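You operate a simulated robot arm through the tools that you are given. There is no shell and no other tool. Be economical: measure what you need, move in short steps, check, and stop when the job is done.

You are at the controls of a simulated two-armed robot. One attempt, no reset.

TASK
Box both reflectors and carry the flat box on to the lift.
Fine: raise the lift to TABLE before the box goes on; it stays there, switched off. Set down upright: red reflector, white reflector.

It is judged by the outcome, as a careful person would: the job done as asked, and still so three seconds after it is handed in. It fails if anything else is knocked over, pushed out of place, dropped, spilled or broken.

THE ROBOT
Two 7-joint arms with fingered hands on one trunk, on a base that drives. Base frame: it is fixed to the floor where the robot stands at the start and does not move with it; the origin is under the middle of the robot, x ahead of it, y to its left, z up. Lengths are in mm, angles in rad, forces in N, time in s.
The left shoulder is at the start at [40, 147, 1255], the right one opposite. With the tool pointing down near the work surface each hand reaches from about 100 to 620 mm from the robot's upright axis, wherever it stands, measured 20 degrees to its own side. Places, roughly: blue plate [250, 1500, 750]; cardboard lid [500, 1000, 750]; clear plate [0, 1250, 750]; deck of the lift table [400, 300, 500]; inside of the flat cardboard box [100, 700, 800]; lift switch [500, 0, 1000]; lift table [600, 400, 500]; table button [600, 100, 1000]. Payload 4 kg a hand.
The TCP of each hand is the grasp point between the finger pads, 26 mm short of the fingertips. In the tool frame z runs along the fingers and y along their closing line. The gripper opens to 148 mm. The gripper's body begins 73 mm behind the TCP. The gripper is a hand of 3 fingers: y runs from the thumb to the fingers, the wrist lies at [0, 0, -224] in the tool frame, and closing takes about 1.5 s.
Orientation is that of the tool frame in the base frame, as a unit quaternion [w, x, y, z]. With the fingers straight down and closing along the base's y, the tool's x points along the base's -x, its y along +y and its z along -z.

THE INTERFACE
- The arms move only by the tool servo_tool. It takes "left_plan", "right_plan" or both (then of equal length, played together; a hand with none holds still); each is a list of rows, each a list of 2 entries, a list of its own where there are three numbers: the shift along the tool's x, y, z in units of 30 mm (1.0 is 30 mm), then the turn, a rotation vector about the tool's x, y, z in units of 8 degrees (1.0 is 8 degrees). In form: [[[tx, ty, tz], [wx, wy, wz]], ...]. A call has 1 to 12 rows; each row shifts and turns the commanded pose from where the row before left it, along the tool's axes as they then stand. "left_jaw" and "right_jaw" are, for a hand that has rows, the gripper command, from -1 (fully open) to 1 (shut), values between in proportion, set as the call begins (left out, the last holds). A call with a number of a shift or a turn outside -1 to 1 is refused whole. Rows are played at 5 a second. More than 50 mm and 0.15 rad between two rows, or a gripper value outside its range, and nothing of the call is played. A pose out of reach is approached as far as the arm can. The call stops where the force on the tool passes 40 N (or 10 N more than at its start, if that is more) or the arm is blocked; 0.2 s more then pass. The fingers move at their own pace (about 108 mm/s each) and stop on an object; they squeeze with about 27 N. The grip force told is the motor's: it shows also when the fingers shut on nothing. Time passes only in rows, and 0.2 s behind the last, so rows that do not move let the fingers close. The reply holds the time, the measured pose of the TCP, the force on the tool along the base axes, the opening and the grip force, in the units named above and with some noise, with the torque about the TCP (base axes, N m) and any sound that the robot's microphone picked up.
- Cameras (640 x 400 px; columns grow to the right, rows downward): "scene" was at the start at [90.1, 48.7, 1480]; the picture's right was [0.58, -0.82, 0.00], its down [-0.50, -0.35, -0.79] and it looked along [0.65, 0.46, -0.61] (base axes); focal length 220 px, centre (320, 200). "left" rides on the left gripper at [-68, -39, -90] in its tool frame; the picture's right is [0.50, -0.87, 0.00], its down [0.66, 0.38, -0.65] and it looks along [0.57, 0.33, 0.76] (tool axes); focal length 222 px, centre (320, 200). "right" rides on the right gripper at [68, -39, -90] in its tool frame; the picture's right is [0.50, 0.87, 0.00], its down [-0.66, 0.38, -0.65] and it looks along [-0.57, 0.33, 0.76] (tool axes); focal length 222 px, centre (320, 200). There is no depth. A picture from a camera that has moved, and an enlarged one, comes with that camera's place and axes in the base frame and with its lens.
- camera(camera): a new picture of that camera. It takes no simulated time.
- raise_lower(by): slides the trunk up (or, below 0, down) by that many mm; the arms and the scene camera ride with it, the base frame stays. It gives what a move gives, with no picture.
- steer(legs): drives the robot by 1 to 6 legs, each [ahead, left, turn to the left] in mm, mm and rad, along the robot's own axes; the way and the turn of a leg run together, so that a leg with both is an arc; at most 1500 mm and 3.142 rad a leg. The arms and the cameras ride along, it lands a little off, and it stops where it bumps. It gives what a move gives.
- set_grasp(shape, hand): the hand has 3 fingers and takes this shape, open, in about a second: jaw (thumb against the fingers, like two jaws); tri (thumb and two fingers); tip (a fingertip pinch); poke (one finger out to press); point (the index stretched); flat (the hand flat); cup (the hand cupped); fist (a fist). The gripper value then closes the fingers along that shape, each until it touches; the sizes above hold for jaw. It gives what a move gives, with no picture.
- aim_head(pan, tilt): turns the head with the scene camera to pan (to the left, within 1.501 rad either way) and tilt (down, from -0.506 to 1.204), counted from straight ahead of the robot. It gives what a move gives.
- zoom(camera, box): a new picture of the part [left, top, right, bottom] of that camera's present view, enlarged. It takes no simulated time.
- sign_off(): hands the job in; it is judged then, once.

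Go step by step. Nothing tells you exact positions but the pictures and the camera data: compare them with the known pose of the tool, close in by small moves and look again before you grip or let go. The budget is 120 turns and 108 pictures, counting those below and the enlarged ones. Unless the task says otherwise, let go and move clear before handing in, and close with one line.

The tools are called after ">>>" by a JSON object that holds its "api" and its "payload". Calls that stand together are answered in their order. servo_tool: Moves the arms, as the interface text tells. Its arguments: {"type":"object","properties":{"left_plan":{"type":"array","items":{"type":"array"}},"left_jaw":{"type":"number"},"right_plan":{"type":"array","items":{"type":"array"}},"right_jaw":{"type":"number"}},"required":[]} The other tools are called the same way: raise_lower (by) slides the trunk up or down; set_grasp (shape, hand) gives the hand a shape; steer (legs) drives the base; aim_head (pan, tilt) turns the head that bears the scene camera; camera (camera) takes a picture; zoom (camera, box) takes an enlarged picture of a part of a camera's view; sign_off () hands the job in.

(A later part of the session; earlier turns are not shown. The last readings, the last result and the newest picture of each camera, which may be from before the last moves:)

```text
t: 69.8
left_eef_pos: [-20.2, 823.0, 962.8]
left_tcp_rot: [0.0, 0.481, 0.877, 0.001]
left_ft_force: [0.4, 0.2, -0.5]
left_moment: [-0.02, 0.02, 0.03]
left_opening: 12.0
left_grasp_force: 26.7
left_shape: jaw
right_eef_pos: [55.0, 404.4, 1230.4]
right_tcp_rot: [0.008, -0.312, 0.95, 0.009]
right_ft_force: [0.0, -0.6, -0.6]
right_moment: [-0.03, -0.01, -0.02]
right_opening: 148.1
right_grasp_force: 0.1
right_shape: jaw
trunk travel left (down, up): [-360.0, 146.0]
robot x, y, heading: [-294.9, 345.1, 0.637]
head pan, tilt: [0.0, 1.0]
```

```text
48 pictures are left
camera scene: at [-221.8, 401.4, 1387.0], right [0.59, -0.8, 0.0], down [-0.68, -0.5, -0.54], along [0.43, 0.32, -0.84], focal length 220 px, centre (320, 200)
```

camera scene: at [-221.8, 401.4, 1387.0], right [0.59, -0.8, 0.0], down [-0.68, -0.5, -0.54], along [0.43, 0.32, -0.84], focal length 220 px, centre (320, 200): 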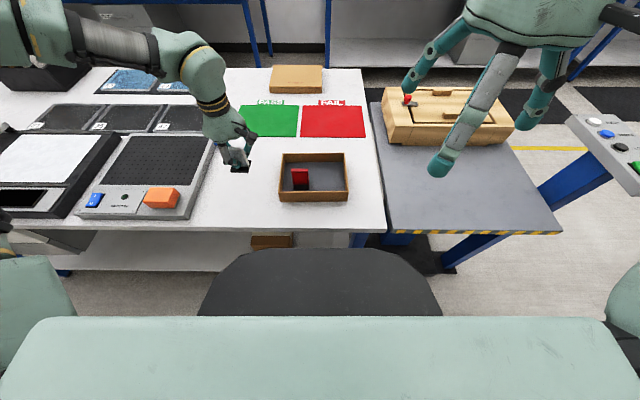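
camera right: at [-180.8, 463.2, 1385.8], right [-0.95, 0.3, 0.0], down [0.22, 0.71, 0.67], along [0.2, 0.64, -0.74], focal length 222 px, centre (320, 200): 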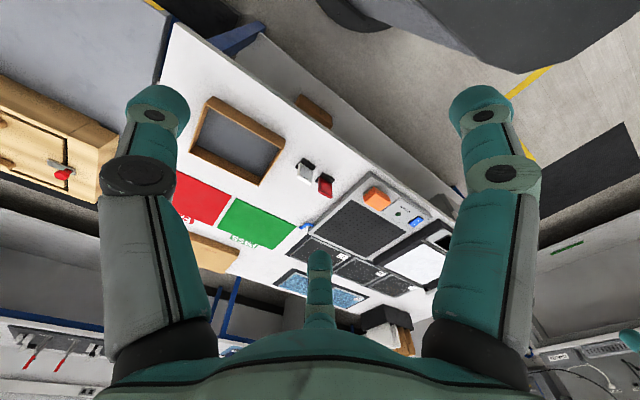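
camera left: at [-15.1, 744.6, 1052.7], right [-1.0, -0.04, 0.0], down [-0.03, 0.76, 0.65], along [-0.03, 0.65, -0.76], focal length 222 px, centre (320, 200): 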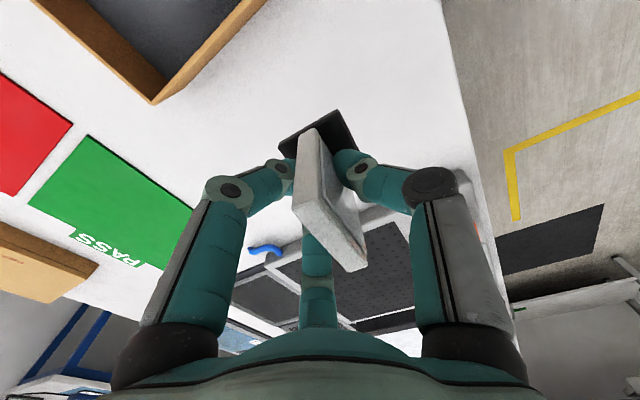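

White is held and lifted. I drive right to bring it over the free half of the box.

>>> {"api": "steer", "payload": {"legs": [[0, -236, 0]]}}

>>> {"api": "servo_tool", "payload": {"left_plan": [[[0, 0.4, 0], [0, 0, -0.25]], [[0, 0.43, 0], [0, 0, -0.25]], [[0, 0, 0], [0, 0, 0]]]}}

>>> {"api": "camera", "payload": {"camera": "left"}}

>>> {"api": "camera", "payload": {"camera": "scene"}}

```text
t: 71.6
left_eef_pos: [120.8, 634.5, 964.2]
left_tcp_rot: [0.001, 0.484, 0.875, 0.0]
left_ft_force: [0.5, 0.7, -0.8]
left_moment: [-0.01, -0.02, -0.02]
left_opening: 11.9
left_grasp_force: 26.9
left_shape: jaw
right_eef_pos: [192.4, 214.3, 1231.0]
right_tcp_rot: [0.01, -0.309, 0.951, 0.009]
right_ft_force: [0.3, 0.3, -0.9]
right_moment: [-0.03, -0.04, 0.01]
right_opening: 147.9
right_grasp_force: 0.0
right_shape: jaw
trunk travel left (down, up): [-360.0, 146.0]
robot x, y, heading: [-154.6, 161.2, 0.631]
head pan, tilt: [0.0, 1.0]
```

```text
t: 72.4
left_eef_pos: [139.9, 648.3, 965.7]
left_tcp_rot: [0.002, 0.453, 0.892, 0.001]
left_ft_force: [0.3, -0.9, -0.3]
left_moment: [0.0, 0.02, -0.01]
left_opening: 11.7
left_grasp_force: 27.0
left_shape: jaw
left hand out of reach, approached as far as the arm can: row 2
right_eef_pos: [192.8, 213.0, 1231.1]
right_tcp_rot: [0.009, -0.309, 0.951, 0.009]
right_ft_force: [-0.1, -0.3, 0.0]
right_moment: [0.01, -0.04, 0.03]
right_opening: 148.0
right_grasp_force: 0.1
right_shape: jaw
trunk travel left (down, up): [-360.0, 146.0]
robot x, y, heading: [-154.1, 162.3, 0.635]
head pan, tilt: [0.0, 1.0]
```

```text
47 pictures are left
camera left: at [148.7, 569.7, 1055.2], right [-0.99, -0.11, 0.0], down [-0.08, 0.75, 0.65], along [-0.07, 0.65, -0.76], focal length 222 px, centre (320, 200)
```

left: 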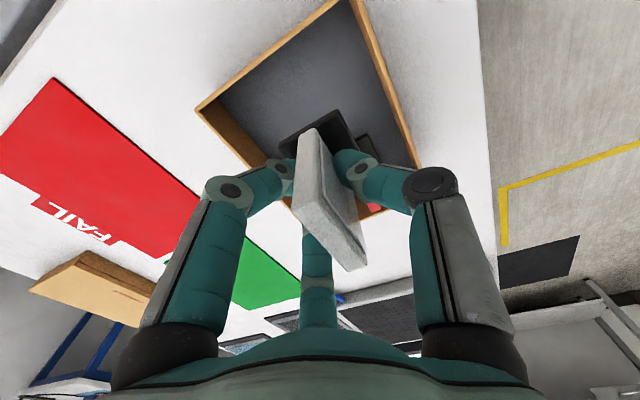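

```text
46 pictures are left
camera scene: at [-83.2, 212.1, 1387.0], right [0.59, -0.81, 0.0], down [-0.68, -0.5, -0.54], along [0.44, 0.32, -0.84], focal length 220 px, centre (320, 200)
```

scene: 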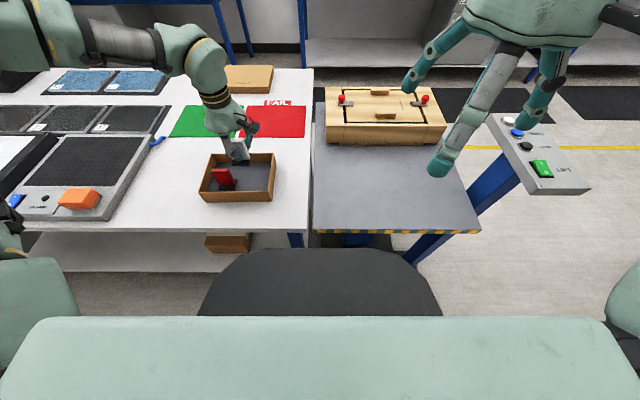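

>>> {"api": "raise_lower", "payload": {"by": -80}}

>>> {"api": "camera", "payload": {"camera": "left"}}

>>> {"api": "zoom", "payload": {"camera": "scene", "box": [170, 80, 300, 190]}}

```text
t: 73.5
left_eef_pos: [138.9, 649.1, 884.9]
left_tcp_rot: [0.001, 0.452, 0.892, 0.001]
left_ft_force: [0.0, 0.2, -0.6]
left_moment: [0.01, 0.02, 0.04]
left_opening: 12.2
left_grasp_force: 27.3
left_shape: jaw
right_eef_pos: [193.1, 212.9, 1151.9]
right_tcp_rot: [0.009, -0.309, 0.951, 0.009]
right_ft_force: [0.3, 0.0, -0.3]
right_moment: [0.01, -0.01, 0.02]
right_opening: 147.8
right_grasp_force: 0.3
right_shape: jaw
trunk travel left (down, up): [-280.0, 226.0]
robot x, y, heading: [-150.9, 158.1, 0.631]
head pan, tilt: [0.0, 1.0]
```

```text
45 pictures are left
camera left: at [148.5, 570.1, 975.6], right [-0.99, -0.11, 0.0], down [-0.08, 0.75, 0.65], along [-0.07, 0.65, -0.76], focal length 222 px, centre (320, 200)
```

left: 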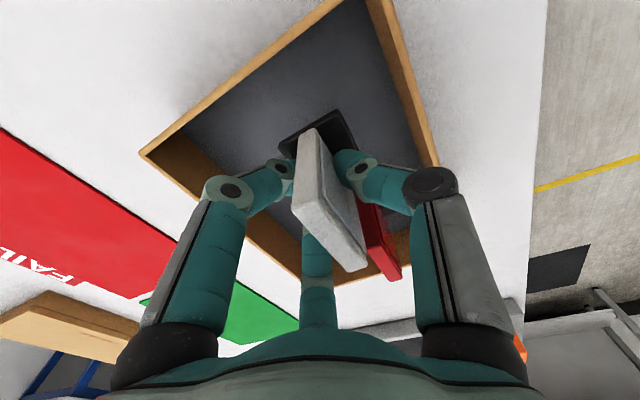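

```text
3.64 times, centred on (235, 135) of scene
camera zoom: at [-83.5, 212.8, 1307.6], right [0.59, -0.81, 0.0], down [-0.68, -0.5, -0.54], along [0.44, 0.32, -0.84], focal length 801 px, centre (629, 436)
```

zoom: 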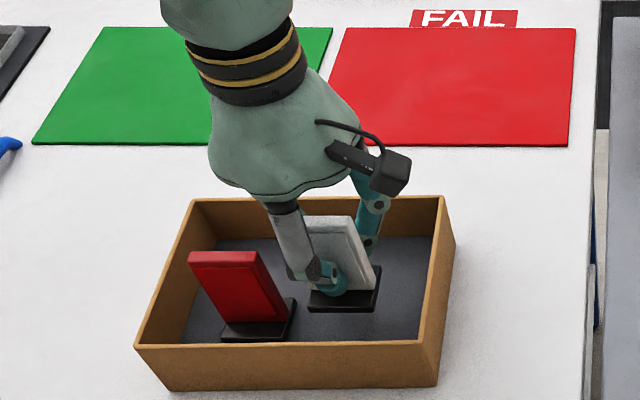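

>>> {"api": "raise_lower", "payload": {"by": -28}}

>>> {"api": "raise_lower", "payload": {"by": -4}}

>>> {"api": "zoom", "payload": {"camera": "scene", "box": [170, 80, 300, 190]}}

```text
t: 74.3
left_eef_pos: [138.4, 647.5, 857.8]
left_tcp_rot: [0.001, 0.453, 0.891, 0.001]
left_ft_force: [-0.3, -0.2, 0.2]
left_moment: [0.02, 0.04, 0.01]
left_opening: 11.9
left_grasp_force: 27.0
left_shape: jaw
right_eef_pos: [193.4, 212.3, 1124.1]
right_tcp_rot: [0.009, -0.309, 0.951, 0.01]
right_ft_force: [-0.5, -0.5, -0.5]
right_moment: [0.02, 0.0, -0.01]
right_opening: 147.9
right_grasp_force: 0.1
right_shape: jaw
trunk travel left (down, up): [-252.0, 254.0]
robot x, y, heading: [-158.9, 164.1, 0.631]
head pan, tilt: [0.0, 1.0]
```

```text
t: 74.8
left_eef_pos: [139.4, 647.9, 853.7]
left_tcp_rot: [0.002, 0.453, 0.891, 0.002]
left_ft_force: [0.6, 1.6, 2.5]
left_moment: [-0.05, 0.02, -0.01]
left_opening: 11.7
left_grasp_force: 26.9
left_shape: jaw
right_eef_pos: [193.7, 213.4, 1120.7]
right_tcp_rot: [0.009, -0.31, 0.951, 0.01]
right_ft_force: [0.8, -0.3, 0.2]
right_moment: [0.0, 0.03, -0.01]
right_opening: 147.8
right_grasp_force: 0.0
right_shape: jaw
trunk travel left (down, up): [-248.0, 258.0]
robot x, y, heading: [-156.9, 165.2, 0.635]
head pan, tilt: [0.0, 1.0]
```

```text
3.64 times, centred on (235, 135) of scene
camera zoom: at [-83.8, 212.5, 1276.0], right [0.59, -0.81, 0.0], down [-0.68, -0.5, -0.54], along [0.44, 0.32, -0.84], focal length 801 px, centre (629, 436)
```

zoom: 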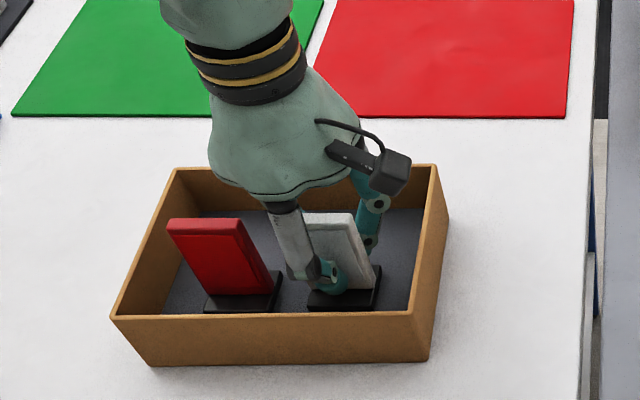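

Contact with the box floor. I lower a hair, open slightly, and rise clear.

>>> {"api": "raise_lower", "payload": {"by": -1}}

>>> {"api": "servo_tool", "payload": {"left_plan": [[[0, 0, 0], [0, 0, 0]], [[0, 0, 0], [0, 0, 0]], [[0, 0, 0], [0, 0, 0]]], "left_jaw": 0.5}}

>>> {"api": "raise_lower", "payload": {"by": 120}}

>>> {"api": "camera", "payload": {"camera": "scene"}}

>>> {"api": "camera", "payload": {"camera": "left"}}

```text
t: 75.3
left_eef_pos: [139.1, 647.5, 854.7]
left_tcp_rot: [0.002, 0.452, 0.892, 0.002]
left_ft_force: [0.0, 0.7, 9.0]
left_moment: [-0.04, 0.09, 0.01]
left_opening: 12.2
left_grasp_force: 27.4
left_shape: jaw
right_eef_pos: [191.9, 212.1, 1119.3]
right_tcp_rot: [0.01, -0.308, 0.951, 0.009]
right_ft_force: [-0.4, 0.8, 0.2]
right_moment: [-0.03, 0.0, 0.01]
right_opening: 147.9
right_grasp_force: 0.1
right_shape: jaw
trunk travel left (down, up): [-247.0, 259.0]
robot x, y, heading: [-155.0, 160.7, 0.638]
head pan, tilt: [0.0, 1.0]
```

```text
t: 76.1
left_eef_pos: [138.9, 648.2, 854.0]
left_tcp_rot: [0.002, 0.453, 0.892, 0.0]
left_ft_force: [0.0, 0.7, -0.1]
left_moment: [-0.01, -0.02, -0.03]
left_opening: 36.9
left_grasp_force: 0.2
left_shape: jaw
right_eef_pos: [191.3, 214.4, 1118.9]
right_tcp_rot: [0.009, -0.309, 0.951, 0.01]
right_ft_force: [-0.4, -0.1, 0.5]
right_moment: [-0.01, 0.03, 0.01]
right_opening: 147.8
right_grasp_force: 0.0
right_shape: jaw
trunk travel left (down, up): [-247.0, 259.0]
robot x, y, heading: [-154.7, 159.8, 0.63]
head pan, tilt: [0.0, 1.0]
```

```text
t: 77.6
left_eef_pos: [140.3, 649.0, 973.4]
left_tcp_rot: [0.001, 0.452, 0.892, 0.0]
left_ft_force: [-0.7, 0.4, 0.6]
left_moment: [0.0, 0.0, 0.01]
left_opening: 36.5
left_grasp_force: 0.1
left_shape: jaw
right_eef_pos: [193.6, 213.8, 1237.9]
right_tcp_rot: [0.009, -0.309, 0.951, 0.009]
right_ft_force: [-0.3, 0.1, 1.2]
right_moment: [-0.02, 0.0, -0.01]
right_opening: 147.8
right_grasp_force: 0.0
right_shape: jaw
trunk travel left (down, up): [-367.0, 139.0]
robot x, y, heading: [-156.5, 162.8, 0.628]
head pan, tilt: [0.0, 1.0]
```

```text
42 pictures are left
camera scene: at [-83.3, 212.9, 1394.1], right [0.59, -0.81, 0.0], down [-0.68, -0.5, -0.54], along [0.44, 0.32, -0.84], focal length 220 px, centre (320, 200)
```

scene: 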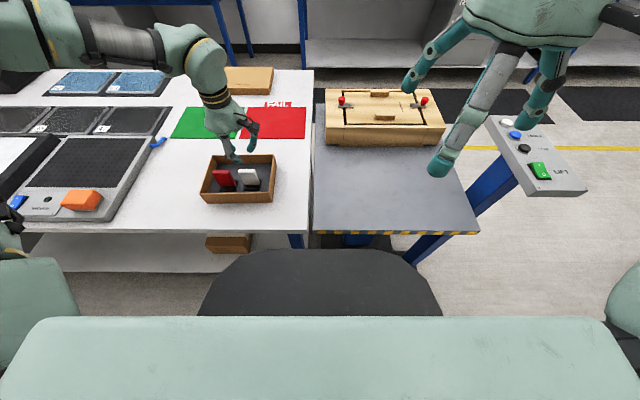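

```text
41 pictures are left
camera left: at [148.6, 570.2, 1061.9], right [-0.99, -0.11, 0.0], down [-0.08, 0.75, 0.65], along [-0.07, 0.65, -0.76], focal length 222 px, centre (320, 200)
```

left: 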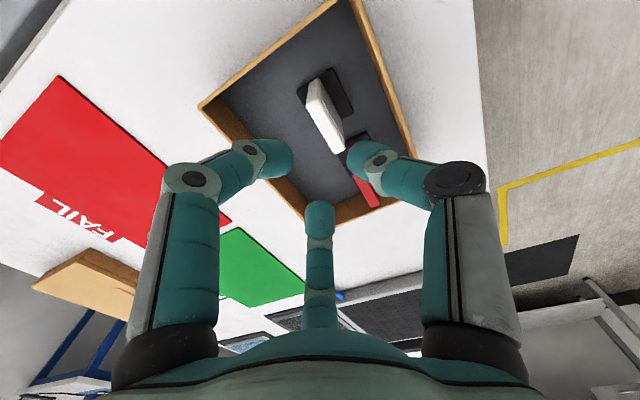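

Both reflectors stand upright in the box. Next I drive left to centre on the box and turn the left hand back so both hands can pinch the side walls.

>>> {"api": "steer", "payload": {"legs": [[0, 247, 0]]}}

>>> {"api": "servo_tool", "payload": {"left_plan": [[[0.5, -0.3, -0.5], [0, 0, -1]], [[0.5, -0.3, -0.5], [0, 0, -1]], [[0.5, -0.3, 0], [0, 0, -1]], [[0.5, 0, 0], [0, 0, -1]], [[0, 0, 0], [0, 0, -1]], [[0, 0, 0], [0, 0, -1]], [[0, 0, 0], [0, 0, -1]], [[0, 0, 0], [0, 0, -1]], [[0, 0, 0], [0, 0, -1]], [[0, 0, 0], [0, 0, -1]], [[0, 0, 0], [0, 0, -1]], [[0, 0, 0], [0, 0, -0.26]]]}}

>>> {"api": "camera", "payload": {"camera": "scene"}}

>>> {"api": "zoom", "payload": {"camera": "scene", "box": [220, 120, 420, 260]}}

```text
t: 79.4
left_eef_pos: [-5.7, 846.7, 972.8]
left_tcp_rot: [0.001, 0.452, 0.892, 0.001]
left_ft_force: [-0.4, -1.4, 0.3]
left_moment: [0.01, 0.02, 0.01]
left_opening: 36.7
left_grasp_force: 0.1
left_shape: jaw
right_eef_pos: [48.1, 411.6, 1239.0]
right_tcp_rot: [0.009, -0.31, 0.951, 0.01]
right_ft_force: [-0.7, -0.5, 0.3]
right_moment: [0.04, -0.06, 0.02]
right_opening: 147.7
right_grasp_force: 0.0
right_shape: jaw
trunk travel left (down, up): [-367.0, 139.0]
robot x, y, heading: [-303.3, 360.6, 0.636]
head pan, tilt: [0.0, 1.0]
```

```text
t: 82.0
left_eef_pos: [-70.8, 868.9, 1002.5]
left_tcp_rot: [0.002, -0.313, 0.95, 0.001]
left_ft_force: [-0.3, 0.1, 0.6]
left_moment: [-0.03, -0.05, 0.01]
left_opening: 37.0
left_grasp_force: 0.1
left_shape: jaw
right_eef_pos: [47.4, 412.9, 1238.2]
right_tcp_rot: [0.009, -0.31, 0.951, 0.01]
right_ft_force: [-0.1, 0.6, -0.7]
right_moment: [0.02, 0.0, 0.02]
right_opening: 147.9
right_grasp_force: 0.0
right_shape: jaw
trunk travel left (down, up): [-367.0, 139.0]
robot x, y, heading: [-301.2, 359.1, 0.632]
head pan, tilt: [0.0, 1.0]
```

```text
40 pictures are left
camera scene: at [-229.2, 411.9, 1394.0], right [0.59, -0.81, 0.0], down [-0.68, -0.5, -0.54], along [0.44, 0.32, -0.84], focal length 220 px, centre (320, 200)
```

scene: 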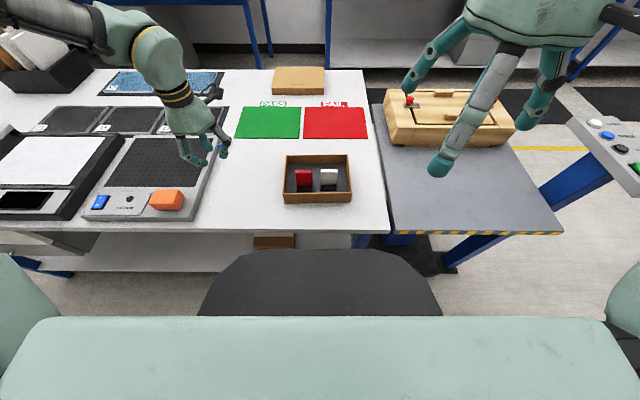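

```text
2.86 times, centred on (320, 190) of scene
camera zoom: at [-229.2, 411.9, 1394.0], right [0.59, -0.81, 0.0], down [-0.68, -0.5, -0.54], along [0.44, 0.32, -0.84], focal length 630 px, centre (320, 229)
```

zoom: 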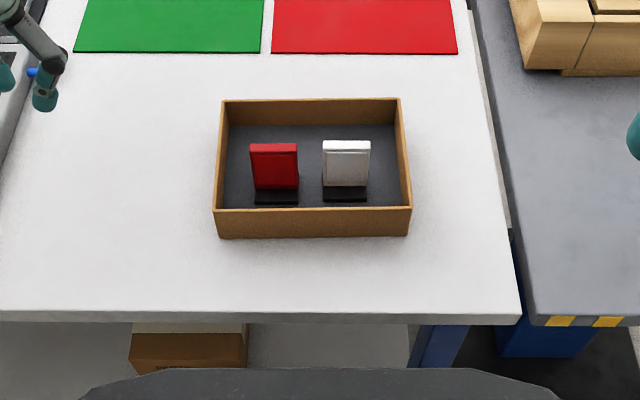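

Box spans 212 x 158 mm and sits square ahead of me. I bring both hands above the side walls, behind the reflectors, with jaws partly open.

>>> {"api": "servo_tool", "payload": {"left_plan": [[[-0.26, -0.45, 0.2], [0, 0, 0]], [[-0.26, -0.45, 0.2], [0, 0, 0]], [[-0.26, -0.45, 0.2], [0, 0, 0]], [[-0.26, -0.45, 0.2], [0, 0, 0]], [[-0.26, -0.45, 0.2], [0, 0, 0]], [[-0.26, -0.45, 0.2], [0, 0, 0]], [[-0.27, -0.45, 0.2], [0, 0, 0]], [[-0.27, -0.45, 0.2], [0, 0, 0]], [[-0.27, -0.45, 0.2], [0, 0, 0]], [[-0.27, -0.45, 0.2], [0, 0, 0]], [[-0.27, -0.45, 0.2], [0, 0, 0]], [[-0.27, -0.45, 0.2], [0, 0, 0]]], "right_plan": [[[0, 0, 1], [0, 0, 0]], [[0, 0, 1], [0, 0, 0]], [[0, 0, 1], [0, 0, 0]], [[-1, 0.25, 0.8], [0, 0, 0]], [[-1, 0.25, 0.8], [0, 0, 0]], [[-1, 0.25, 0.8], [0, 0, 0]], [[-1, 0.25, 0.8], [0, 0, 0]], [[-1, 0.25, 0.8], [0, 0, 0]], [[-1, 0.25, 0.8], [0, 0, 0]], [[-1, 0.25, 0.8], [0, 0, 0]], [[-1, 0.25, 0.8], [0, 0, 0]], [[-1, 0.25, 0.8], [0, 0, 0]]], "left_jaw": 0.4, "right_jaw": 0.4}}

>>> {"api": "camera", "payload": {"camera": "left"}}

>>> {"api": "camera", "payload": {"camera": "right"}}

>>> {"api": "camera", "payload": {"camera": "scene"}}

```text
t: 84.6
left_eef_pos: [-6.7, 835.3, 976.3]
left_tcp_rot: [0.003, -0.312, 0.95, -0.001]
left_ft_force: [-0.5, -0.2, -0.1]
left_moment: [-0.02, -0.03, 0.02]
left_opening: 44.1
left_grasp_force: 0.0
left_shape: jaw
left hand out of reach, approached as far as the arm can: row 5, 6, 7, 8, 9, 10, 11, 12
right_eef_pos: [231.9, 635.2, 943.0]
right_tcp_rot: [0.008, -0.31, 0.951, 0.009]
right_ft_force: [0.6, -0.2, -0.3]
right_moment: [0.0, 0.01, 0.0]
right_opening: 44.8
right_grasp_force: 0.1
right_shape: jaw
trunk travel left (down, up): [-367.0, 139.0]
robot x, y, heading: [-298.7, 364.4, 0.636]
head pan, tilt: [0.0, 1.0]
```

```text
38 pictures are left
camera left: at [71.0, 842.3, 1065.9], right [0.11, -0.99, 0.0], down [-0.76, -0.08, 0.65], along [-0.65, -0.07, -0.76], focal length 222 px, centre (320, 200)
```

left: 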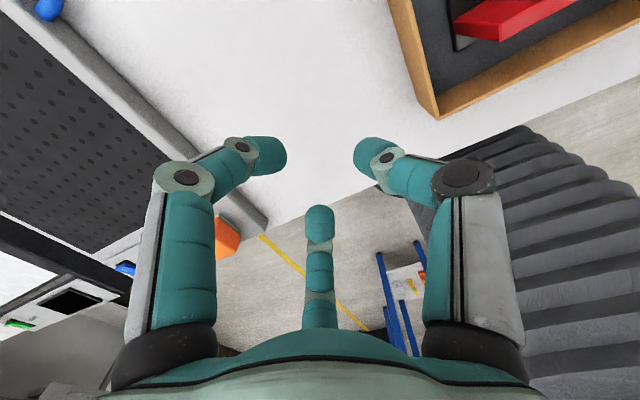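

```text
37 pictures are left
camera right: at [200.1, 561.3, 1030.8], right [-0.91, 0.41, 0.0], down [0.3, 0.68, 0.67], along [0.27, 0.61, -0.74], focal length 222 px, centre (320, 200)
```

right: 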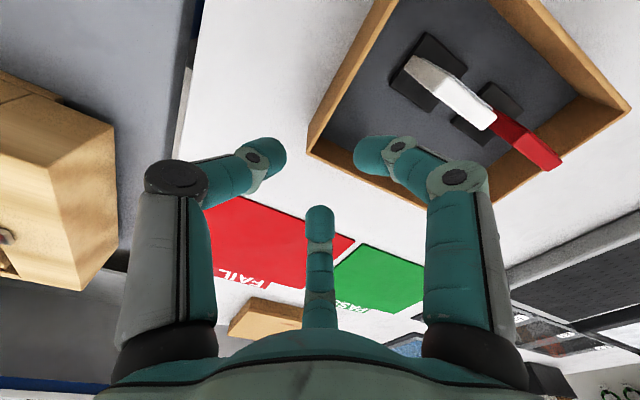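

```text
36 pictures are left
camera scene: at [-228.7, 413.5, 1393.9], right [0.59, -0.81, 0.0], down [-0.68, -0.5, -0.54], along [0.43, 0.32, -0.84], focal length 220 px, centre (320, 200)
```

scene: 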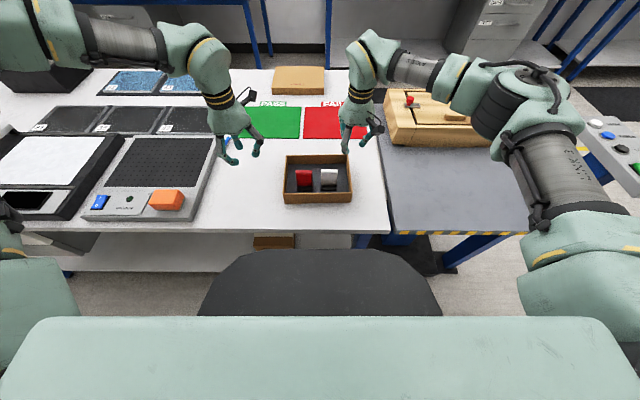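

The right hand is in place, but the left arm stops short. I test whether the left hand gets further ahead when lower, before shifting the base.

>>> {"api": "servo_tool", "payload": {"left_plan": [[[-0.5, 0.3, 0.5], [0, 0, 0]], [[-0.8, 0, 0.5], [0, 0, 0]], [[-0.8, 0, 0.2], [0, 0, 0]], [[0, 0, 0], [0, 0, 0]]]}}

```text
t: 85.6
left_eef_pos: [-8.0, 881.4, 964.6]
left_tcp_rot: [0.003, -0.312, 0.95, 0.0]
left_ft_force: [0.9, 0.1, 0.0]
left_moment: [-0.03, 0.0, -0.01]
left_opening: 43.8
left_grasp_force: 0.1
left_shape: jaw
left hand out of reach, approached as far as the arm can: row 1, 2, 3
right_eef_pos: [230.7, 634.3, 943.8]
right_tcp_rot: [0.009, -0.31, 0.951, 0.01]
right_ft_force: [-0.3, -0.4, 1.1]
right_moment: [0.02, 0.02, 0.02]
right_opening: 44.7
right_grasp_force: 0.0
right_shape: jaw
trunk travel left (down, up): [-367.0, 139.0]
robot x, y, heading: [-301.0, 361.9, 0.637]
head pan, tilt: [0.0, 1.0]
```

>>> {"api": "servo_tool", "payload": {"left_plan": [[[1, 0, 0], [0, 0, 0]], [[1, 0, 0], [0, 0, 0]], [[1, -0.3, 0], [0, 0, 0]], [[1, -0.7, 0], [0, 0, 0]], [[1, -1, 0], [0, 0, 0]], [[0.3, -1, 0], [0, 0, 0]], [[0, -1, 0], [0, 0, 0]], [[0, -0.5, 0], [0, 0, 0]], [[0, 0, 0], [0, 0, 0]]]}}

>>> {"api": "servo_tool", "payload": {"left_plan": [[[-1, 0, 0], [0, 0, 0]], [[-1, 0, 0], [0, 0, 0]], [[-1, 0, 0], [0, 0, 0]], [[-1, 0, 0], [0, 0, 0]], [[-1, 0, 0], [0, 0, 0]], [[0, 0, 0], [0, 0, 0]]]}}

>>> {"api": "camera", "payload": {"camera": "scene"}}

```text
t: 87.6
left_eef_pos: [-79.2, 701.7, 971.5]
left_tcp_rot: [0.003, -0.312, 0.95, -0.001]
left_ft_force: [-0.5, 0.0, 0.5]
left_moment: [0.06, 0.01, 0.0]
left_opening: 44.0
left_grasp_force: 0.0
left_shape: jaw
left hand out of reach, approached as far as the arm can: row 7, 8
right_eef_pos: [232.4, 633.2, 942.8]
right_tcp_rot: [0.009, -0.31, 0.95, 0.01]
right_ft_force: [-0.5, -0.5, 0.1]
right_moment: [0.02, 0.01, 0.0]
right_opening: 44.6
right_grasp_force: 0.0
right_shape: jaw
trunk travel left (down, up): [-367.0, 139.0]
robot x, y, heading: [-303.1, 359.2, 0.633]
head pan, tilt: [0.0, 1.0]
```

```text
t: 89.0
left_eef_pos: [-6.6, 812.2, 991.7]
left_tcp_rot: [0.003, -0.312, 0.95, -0.001]
left_ft_force: [-0.2, -0.3, -0.1]
left_moment: [0.02, 0.01, 0.01]
left_opening: 44.3
left_grasp_force: 0.0
left_shape: jaw
left hand out of reach, approached as far as the arm can: row 1, 2, 3, 4, 5
right_eef_pos: [231.7, 633.1, 943.1]
right_tcp_rot: [0.009, -0.309, 0.951, 0.009]
right_ft_force: [-0.2, 0.2, -0.1]
right_moment: [-0.01, 0.03, 0.01]
right_opening: 44.6
right_grasp_force: 0.0
right_shape: jaw
trunk travel left (down, up): [-367.0, 139.0]
robot x, y, heading: [-299.1, 356.5, 0.633]
head pan, tilt: [0.0, 1.0]
```

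```text
35 pictures are left
camera scene: at [-229.2, 411.7, 1394.0], right [0.59, -0.81, 0.0], down [-0.68, -0.5, -0.54], along [0.44, 0.32, -0.84], focal length 220 px, centre (320, 200)
```

scene: 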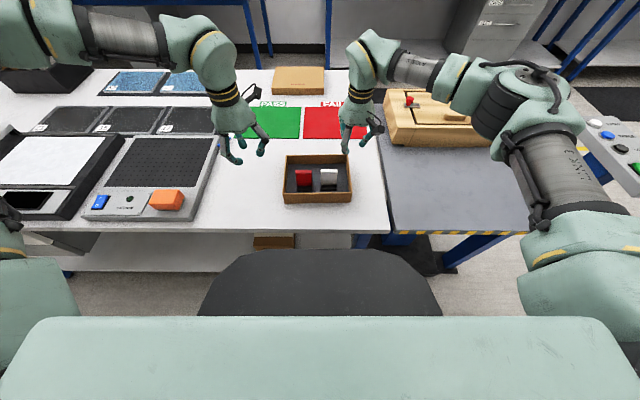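

The left arm can't swing inside about 20° on its own side, so I shift the base right by 142 mm and let the right arm (which can cross) take the right wall.

>>> {"api": "steer", "payload": {"legs": [[0, -142, 0]]}}

>>> {"api": "camera", "payload": {"camera": "scene"}}

>>> {"api": "zoom", "payload": {"camera": "scene", "box": [170, 130, 350, 260]}}

```text
t: 90.4
left_eef_pos: [78.9, 697.3, 990.8]
left_tcp_rot: [0.004, -0.31, 0.951, -0.002]
left_ft_force: [-0.1, 1.0, -0.6]
left_moment: [0.02, 0.0, 0.03]
left_opening: 44.1
left_grasp_force: 0.0
left_shape: jaw
right_eef_pos: [315.9, 518.7, 942.8]
right_tcp_rot: [0.009, -0.309, 0.951, 0.009]
right_ft_force: [0.6, 0.6, 0.5]
right_moment: [-0.01, 0.0, 0.04]
right_opening: 44.7
right_grasp_force: 0.0
right_shape: jaw
trunk travel left (down, up): [-367.0, 139.0]
robot x, y, heading: [-216.2, 244.6, 0.628]
head pan, tilt: [0.0, 1.0]
```

```text
34 pictures are left
camera scene: at [-146.5, 299.1, 1394.0], right [0.59, -0.81, 0.0], down [-0.68, -0.5, -0.54], along [0.44, 0.32, -0.84], focal length 220 px, centre (320, 200)
```

scene: 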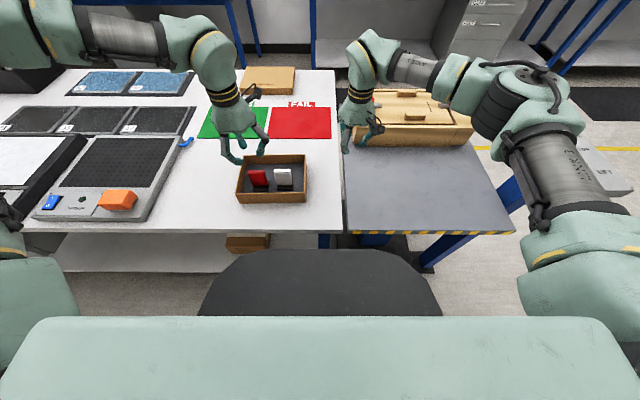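

```text
3.08 times, centred on (260, 195) of scene
camera zoom: at [-146.5, 299.1, 1394.0], right [0.59, -0.81, 0.0], down [-0.68, -0.5, -0.54], along [0.44, 0.32, -0.84], focal length 678 px, centre (505, 215)
```

zoom: 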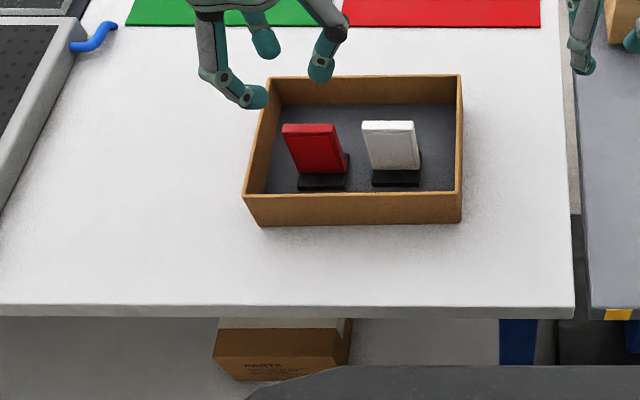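

>>> {"api": "servo_tool", "payload": {"left_plan": [[[0, 0.5, 0], [0, 0, 0]], [[-0.2, 0.5, 0.3], [0, 0, 0]], [[-0.4, 0.5, 0.6], [0, 0, 0]], [[-0.5, 0.4, 0.7], [0, 0, 0]], [[-0.52, 0.3, 0.7], [0, 0, 0]], [[0, 0, 0.6], [0, 0, 0]], [[0, 0, 0], [0, 0, 0]]], "right_plan": [[[0.1, 0.9, 0], [0, 0, 0]], [[0.1, 0.9, 0], [0, 0, 0]], [[0.1, 0.9, 0], [0, 0, 0]], [[0.1, 0.9, 0.2], [0, 0, 0]], [[0.03, 0.9, 0.4], [0, 0, 0]], [[0, 0.27, 0.6], [0, 0, 0]], [[0, 0, 0], [0, 0, 0]]]}}

>>> {"api": "camera", "payload": {"camera": "left"}}

>>> {"api": "camera", "payload": {"camera": "right"}}

```text
t: 92.0
left_eef_pos: [51.9, 780.3, 920.5]
left_tcp_rot: [0.003, -0.311, 0.951, -0.002]
left_ft_force: [0.0, -0.5, 0.2]
left_moment: [-0.01, 0.02, 0.0]
left_opening: 44.1
left_grasp_force: 0.0
left_shape: jaw
left hand out of reach, approached as far as the arm can: row 4, 5, 6
right_eef_pos: [219.3, 626.6, 908.0]
right_tcp_rot: [0.009, -0.309, 0.951, 0.009]
right_ft_force: [-0.5, -0.1, 1.0]
right_moment: [-0.01, 0.02, 0.01]
right_opening: 44.6
right_grasp_force: 0.0
right_shape: jaw
trunk travel left (down, up): [-367.0, 139.0]
robot x, y, heading: [-214.7, 245.4, 0.63]
head pan, tilt: [0.0, 1.0]
```

```text
32 pictures are left
camera left: at [129.5, 787.8, 1009.1], right [0.11, -0.99, 0.0], down [-0.76, -0.08, 0.65], along [-0.64, -0.07, -0.76], focal length 222 px, centre (320, 200)
```

left: 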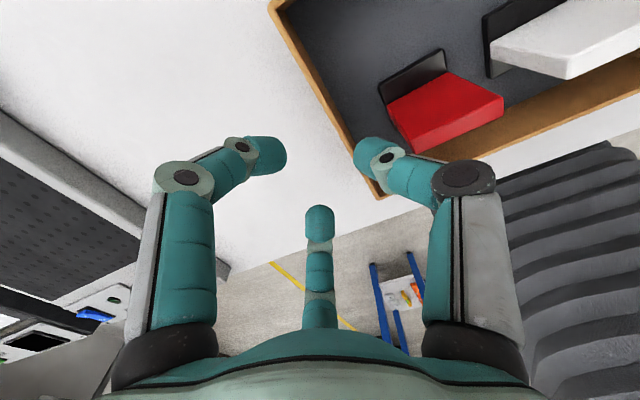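

```text
31 pictures are left
camera right: at [188.4, 553.7, 996.6], right [-0.91, 0.41, 0.0], down [0.3, 0.68, 0.67], along [0.27, 0.61, -0.74], focal length 222 px, centre (320, 200)
```

right: 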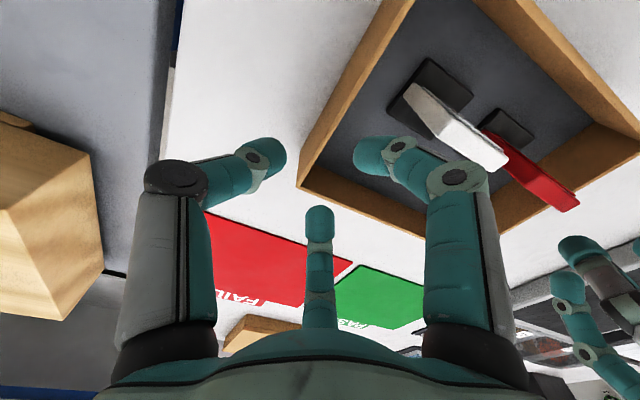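

The left arm reaches better with the wrist at or above shoulder height, so I raise both hands relative to the trunk, then lower the trunk by the same amount.

>>> {"api": "servo_tool", "payload": {"left_plan": [[[0, 0, -0.8], [0, 0, 0]], [[0, 0, -0.8], [0, 0, 0]], [[0, 0, -0.8], [0, 0, 0]], [[-0.35, -0.27, -0.7], [0, 0, 0]], [[-0.35, -0.26, -0.7], [0, 0, 0]], [[0, 0, 0], [0, 0, 0]]], "right_plan": [[[0, 0, -0.8], [0, 0, 0]], [[0, 0, -0.8], [0, 0, 0]], [[0, 0, -0.8], [0, 0, 0]], [[0, 0, -0.8], [0, 0, 0]], [[0, 0, -0.8], [0, 0, 0]], [[0, 0, 0], [0, 0, 0]]]}}

```text
t: 93.4
left_eef_pos: [78.0, 780.0, 1034.3]
left_tcp_rot: [0.002, -0.311, 0.951, -0.001]
left_ft_force: [-0.1, -0.3, 0.2]
left_moment: [-0.04, 0.02, 0.01]
left_opening: 44.4
left_grasp_force: 0.1
left_shape: jaw
right_eef_pos: [222.2, 627.7, 1030.0]
right_tcp_rot: [0.009, -0.308, 0.951, 0.01]
right_ft_force: [-0.7, -0.2, -0.8]
right_moment: [-0.03, -0.02, 0.04]
right_opening: 44.9
right_grasp_force: 0.0
right_shape: jaw
trunk travel left (down, up): [-367.0, 139.0]
robot x, y, heading: [-218.4, 243.7, 0.629]
head pan, tilt: [0.0, 1.0]
```

Both hands are now over the walls. I lower the trunk most of the way and check.

>>> {"api": "raise_lower", "payload": {"by": -135}}

>>> {"api": "camera", "payload": {"camera": "left"}}

>>> {"api": "camera", "payload": {"camera": "right"}}

>>> {"api": "zoom", "payload": {"camera": "scene", "box": [170, 80, 350, 210]}}

```text
t: 95.0
left_eef_pos: [77.7, 778.9, 902.0]
left_tcp_rot: [0.004, -0.311, 0.951, -0.001]
left_ft_force: [0.0, -0.7, -0.6]
left_moment: [0.0, -0.02, 0.03]
left_opening: 44.1
left_grasp_force: 0.1
left_shape: jaw
right_eef_pos: [221.1, 627.1, 895.9]
right_tcp_rot: [0.008, -0.309, 0.951, 0.009]
right_ft_force: [0.3, 1.0, -0.3]
right_moment: [0.03, -0.01, -0.02]
right_opening: 44.6
right_grasp_force: 0.2
right_shape: jaw
trunk travel left (down, up): [-232.0, 274.0]
robot x, y, heading: [-218.9, 242.9, 0.628]
head pan, tilt: [0.0, 1.0]
```

```text
30 pictures are left
camera left: at [155.5, 787.2, 990.5], right [0.11, -0.99, 0.0], down [-0.76, -0.08, 0.65], along [-0.64, -0.07, -0.76], focal length 222 px, centre (320, 200)
```

left: 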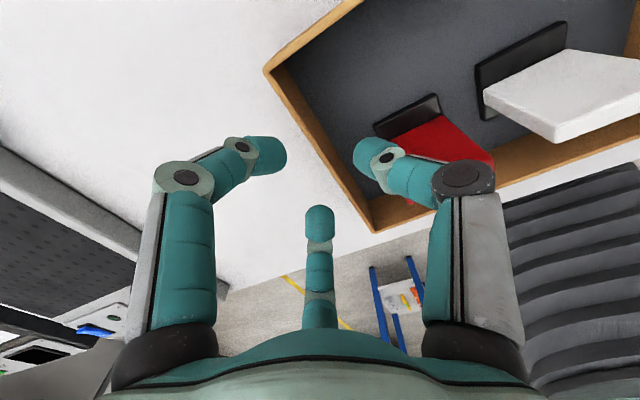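

```text
29 pictures are left
camera right: at [190.3, 552.9, 983.7], right [-0.91, 0.41, 0.0], down [0.3, 0.68, 0.67], along [0.27, 0.61, -0.74], focal length 222 px, centre (320, 200)
```

right: 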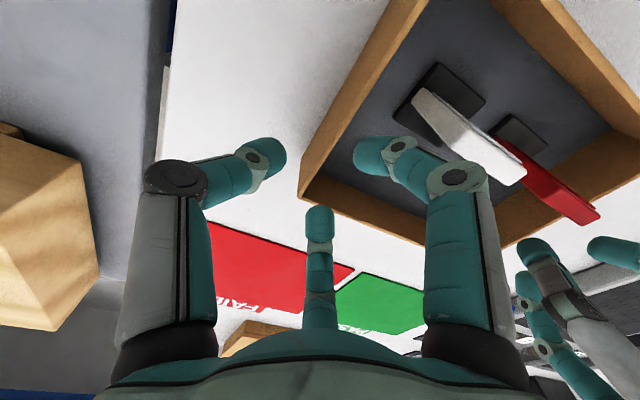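

```text
3.08 times, centred on (260, 145) of scene
camera zoom: at [-145.6, 297.4, 1260.2], right [0.59, -0.81, 0.0], down [-0.68, -0.5, -0.54], along [0.44, 0.32, -0.84], focal length 678 px, centre (505, 369)
```

zoom: 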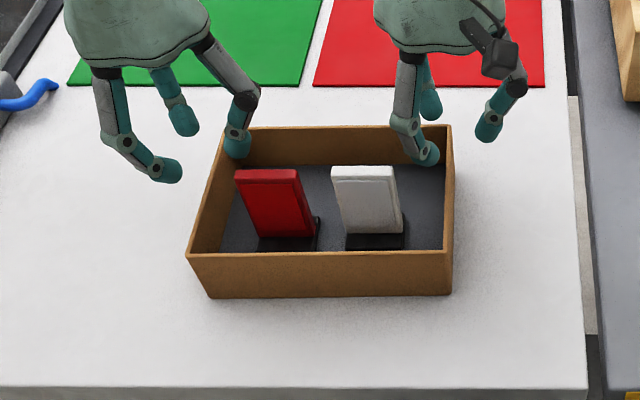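

Both walls run between thumb and fingers. I nudge the right hand 5 mm ahead, lower, and close both hands gently.

>>> {"api": "servo_tool", "payload": {"right_plan": [[[-0.17, 0, -0.1], [0, 0, 0]], [[0, 0, 0], [0, 0, 0]]]}}

>>> {"api": "raise_lower", "payload": {"by": -40}}

>>> {"api": "raise_lower", "payload": {"by": -17}}

>>> {"api": "zoom", "payload": {"camera": "scene", "box": [170, 80, 350, 210]}}

>>> {"api": "camera", "payload": {"camera": "left"}}

>>> {"api": "camera", "payload": {"camera": "right"}}

```text
t: 95.6
left_eef_pos: [77.6, 779.5, 900.8]
left_tcp_rot: [0.003, -0.31, 0.951, -0.002]
left_ft_force: [0.8, -0.2, 0.2]
left_moment: [-0.05, -0.03, -0.02]
left_opening: 44.1
left_grasp_force: 0.2
left_shape: jaw
right_eef_pos: [225.5, 629.4, 899.1]
right_tcp_rot: [0.009, -0.31, 0.951, 0.01]
right_ft_force: [0.6, -0.5, -0.4]
right_moment: [-0.02, 0.0, 0.0]
right_opening: 44.9
right_grasp_force: 0.0
right_shape: jaw
trunk travel left (down, up): [-232.0, 274.0]
robot x, y, heading: [-219.6, 244.7, 0.627]
head pan, tilt: [0.0, 1.0]
```

```text
t: 96.4
left_eef_pos: [77.3, 777.9, 861.8]
left_tcp_rot: [0.004, -0.311, 0.95, 0.0]
left_ft_force: [0.0, 0.7, -0.5]
left_moment: [-0.01, 0.0, 0.0]
left_opening: 44.3
left_grasp_force: 0.0
left_shape: jaw
right_eef_pos: [223.4, 628.9, 863.4]
right_tcp_rot: [0.01, -0.309, 0.951, 0.011]
right_ft_force: [-2.2, -2.3, 20.9]
right_moment: [0.88, -0.37, 0.03]
right_opening: 45.1
right_grasp_force: 0.0
right_shape: jaw
trunk travel left (down, up): [-192.0, 314.0]
robot x, y, heading: [-214.7, 244.2, 0.634]
head pan, tilt: [0.0, 1.0]
```

```text
t: 96.8
left_eef_pos: [76.5, 778.6, 854.1]
left_tcp_rot: [0.004, -0.31, 0.951, -0.001]
left_ft_force: [0.0, 0.7, -0.9]
left_moment: [0.0, 0.0, -0.02]
left_opening: 44.0
left_grasp_force: 0.0
left_shape: jaw
right_eef_pos: [225.9, 632.0, 862.9]
right_tcp_rot: [0.016, -0.308, 0.951, 0.016]
right_ft_force: [-2.3, -2.0, 18.3]
right_moment: [0.74, -0.32, 0.03]
right_opening: 44.5
right_grasp_force: 0.0
right_shape: jaw
trunk travel left (down, up): [-185.0, 320.0]
robot x, y, heading: [-218.7, 248.8, 0.625]
head pan, tilt: [0.0, 1.0]
stopped: the force on the tool passed its limit at 47 N (the readings are from after the stop); the commanded pose is now the measured one
```

```text
3.08 times, centred on (260, 145) of scene
camera zoom: at [-146.7, 296.4, 1213.7], right [0.59, -0.81, 0.0], down [-0.68, -0.5, -0.54], along [0.44, 0.32, -0.84], focal length 678 px, centre (505, 369)
```

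zoom: 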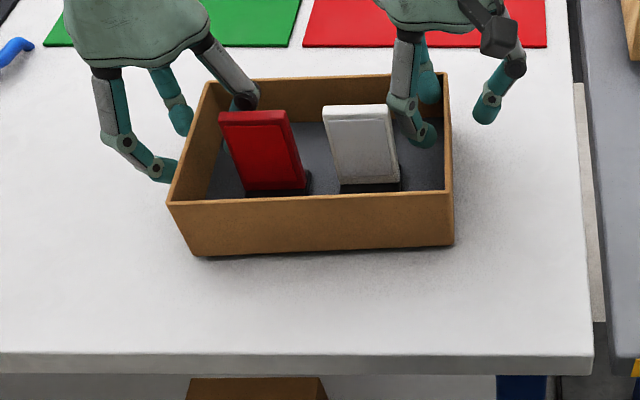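

```text
26 pictures are left
camera left: at [154.6, 786.5, 944.5], right [0.11, -0.99, 0.0], down [-0.76, -0.08, 0.65], along [-0.64, -0.07, -0.76], focal length 222 px, centre (320, 200)
```

left: 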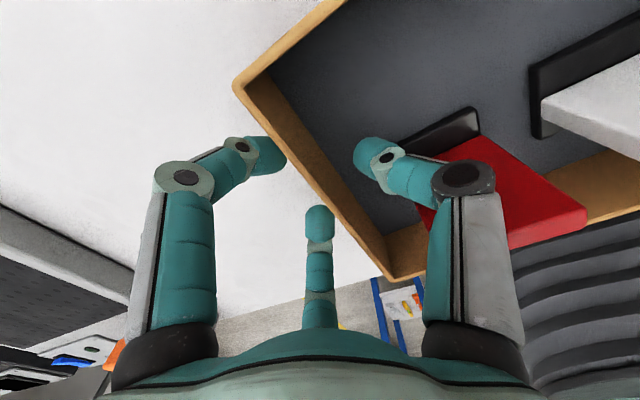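

```text
25 pictures are left
camera right: at [194.2, 556.4, 949.2], right [-0.91, 0.41, 0.0], down [0.29, 0.66, 0.69], along [0.28, 0.63, -0.73], focal length 222 px, centre (320, 200)
```

right: 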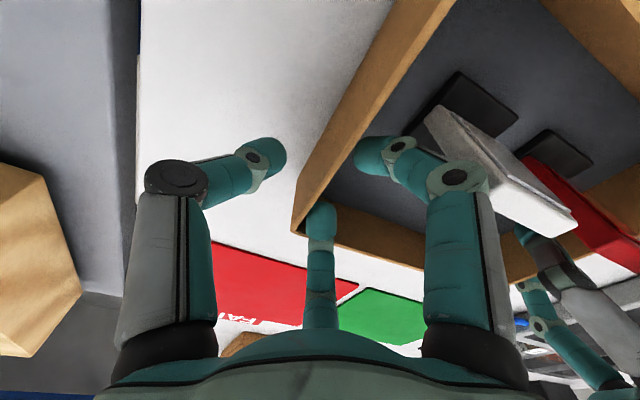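

The right hand's far finger touched the back rim, so I lift it 25 mm, narrow it, pull it back 11 mm, level it and look.

>>> {"api": "servo_tool", "payload": {"right_plan": [[[0, 0, -0.9], [0, 0, 0]], [[0.37, -0.1, 0], [0.14, 0.29, 0]], [[0, 0, 0], [0, 0, 0]], [[0, 0, 0], [0, 0, 0]]], "right_jaw": 0.6}}

>>> {"api": "camera", "payload": {"camera": "right"}}

>>> {"api": "zoom", "payload": {"camera": "scene", "box": [170, 80, 350, 210]}}

```text
t: 97.8
left_eef_pos: [77.2, 779.9, 855.4]
left_tcp_rot: [0.004, -0.311, 0.95, -0.002]
left_ft_force: [0.2, 1.1, 0.3]
left_moment: [-0.01, -0.01, -0.01]
left_opening: 44.1
left_grasp_force: 0.0
left_shape: jaw
right_eef_pos: [220.1, 622.8, 885.1]
right_tcp_rot: [-0.004, -0.309, 0.951, -0.002]
right_ft_force: [0.8, -0.1, 0.0]
right_moment: [-0.02, 0.01, 0.01]
right_opening: 29.8
right_grasp_force: 0.1
right_shape: jaw
trunk travel left (down, up): [-185.0, 320.0]
robot x, y, heading: [-214.4, 246.9, 0.628]
head pan, tilt: [0.0, 1.0]
```

```text
24 pictures are left
camera right: at [189.1, 551.3, 976.0], right [-0.91, 0.41, 0.0], down [0.31, 0.69, 0.65], along [0.26, 0.59, -0.76], focal length 222 px, centre (320, 200)
```

right: 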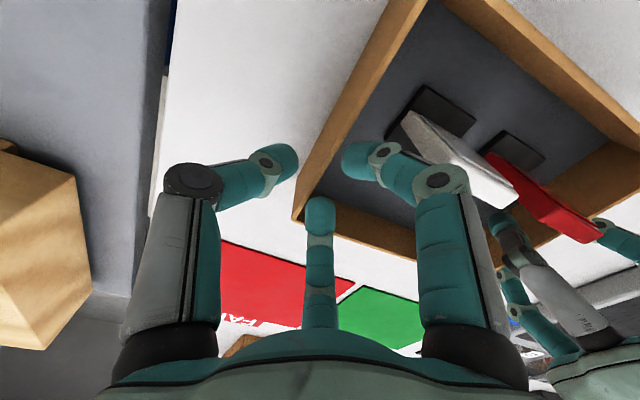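

```text
3.08 times, centred on (260, 145) of scene
camera zoom: at [-145.6, 297.5, 1213.8], right [0.59, -0.81, 0.0], down [-0.68, -0.5, -0.54], along [0.44, 0.32, -0.84], focal length 678 px, centre (505, 369)
```

zoom: 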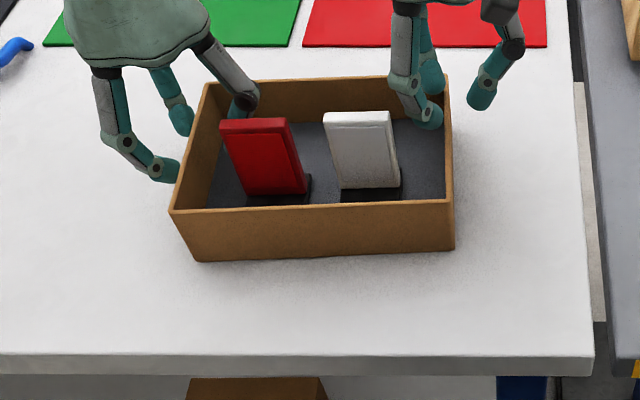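

>>> {"api": "servo_tool", "payload": {"right_plan": [[[0, 0, 0.5], [0, 0, 0]], [[0, 0, 0.5], [0, 0, 0]], [[0, 0, 0], [0, 0, 0]]]}}

>>> {"api": "raise_lower", "payload": {"by": -12}}

>>> {"api": "camera", "payload": {"camera": "right"}}

```text
t: 98.6
left_eef_pos: [77.6, 779.9, 854.1]
left_tcp_rot: [0.003, -0.31, 0.951, -0.001]
left_ft_force: [-0.4, -0.2, -0.4]
left_moment: [-0.04, -0.01, 0.04]
left_opening: 44.1
left_grasp_force: 0.0
left_shape: jaw
right_eef_pos: [220.4, 621.7, 853.6]
right_tcp_rot: [-0.004, -0.309, 0.951, -0.002]
right_ft_force: [-0.5, 0.6, 0.5]
right_moment: [0.02, 0.02, 0.04]
right_opening: 30.0
right_grasp_force: 0.0
right_shape: jaw
trunk travel left (down, up): [-185.0, 320.0]
robot x, y, heading: [-217.9, 246.8, 0.627]
head pan, tilt: [0.0, 1.0]
```

```text
t: 99.2
left_eef_pos: [77.1, 779.3, 841.9]
left_tcp_rot: [0.003, -0.311, 0.95, -0.001]
left_ft_force: [-0.6, 0.3, 0.3]
left_moment: [0.0, 0.02, 0.02]
left_opening: 44.1
left_grasp_force: 0.1
left_shape: jaw
right_eef_pos: [221.1, 620.9, 841.5]
right_tcp_rot: [-0.003, -0.308, 0.951, -0.003]
right_ft_force: [-0.4, 0.9, -0.8]
right_moment: [0.01, 0.02, 0.02]
right_opening: 29.9
right_grasp_force: 0.1
right_shape: jaw
trunk travel left (down, up): [-173.0, 332.0]
robot x, y, heading: [-215.3, 243.7, 0.63]
head pan, tilt: [0.0, 1.0]
```

```text
22 pictures are left
camera right: at [190.1, 550.4, 932.6], right [-0.91, 0.41, 0.0], down [0.31, 0.69, 0.65], along [0.26, 0.59, -0.76], focal length 222 px, centre (320, 200)
```

right: 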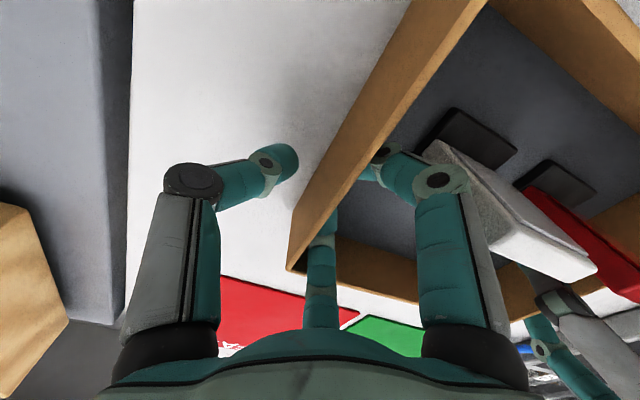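

Walls are straddled on both sides with no contact. I close both hands.

>>> {"api": "servo_tool", "payload": {"left_plan": [[[0, 0, 0], [0, 0, 0]], [[0, 0, 0], [0, 0, 0]], [[0, 0, 0], [0, 0, 0]], [[0, 0, 0], [0, 0, 0]], [[0, 0, 0], [0, 0, 0]], [[0, 0, 0], [0, 0, 0]]], "right_plan": [[[0, 0, 0], [0, 0, 0]], [[0, 0, 0], [0, 0, 0]], [[0, 0, 0], [0, 0, 0]], [[0, 0, 0], [0, 0, 0]], [[0, 0, 0], [0, 0, 0]], [[0, 0, 0], [0, 0, 0]]], "left_jaw": 1, "right_jaw": 1}}

>>> {"api": "zoom", "payload": {"camera": "scene", "box": [170, 60, 350, 200]}}

```text
t: 100.6
left_eef_pos: [78.0, 779.2, 842.7]
left_tcp_rot: [0.004, -0.311, 0.95, -0.001]
left_ft_force: [-0.4, 1.2, 0.2]
left_moment: [0.05, 0.04, 0.02]
left_opening: 0.1
left_grasp_force: 27.1
left_shape: jaw
right_eef_pos: [221.6, 621.9, 842.4]
right_tcp_rot: [-0.002, -0.308, 0.951, -0.002]
right_ft_force: [1.7, 0.2, 0.1]
right_moment: [-0.05, -0.04, 0.02]
right_opening: 4.2
right_grasp_force: 27.2
right_shape: jaw
trunk travel left (down, up): [-173.0, 332.0]
robot x, y, heading: [-213.4, 246.7, 0.632]
head pan, tilt: [0.0, 1.0]
```

```text
2.86 times, centred on (260, 130) of scene
camera zoom: at [-145.3, 297.7, 1201.7], right [0.59, -0.81, 0.0], down [-0.68, -0.5, -0.54], along [0.44, 0.32, -0.84], focal length 630 px, centre (491, 400)
```

zoom: 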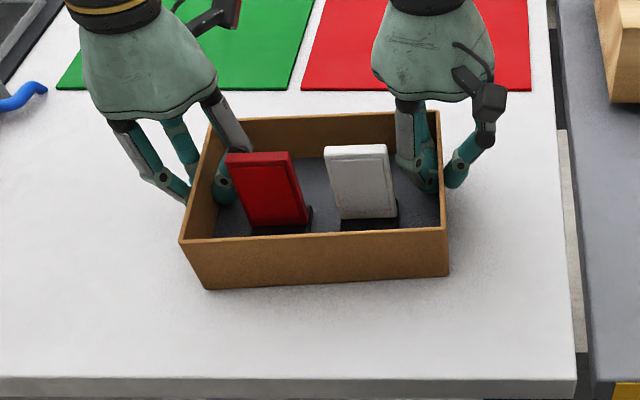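

>>> {"api": "camera", "payload": {"camera": "left"}}

```text
20 pictures are left
camera left: at [155.7, 787.5, 931.8], right [0.11, -0.99, 0.0], down [-0.76, -0.08, 0.65], along [-0.65, -0.07, -0.76], focal length 222 px, centre (320, 200)
```

left: 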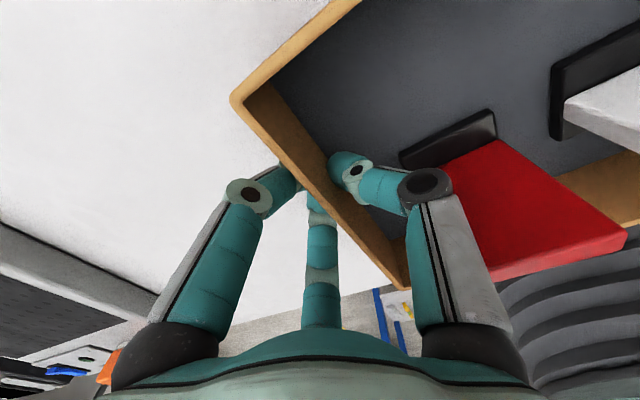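

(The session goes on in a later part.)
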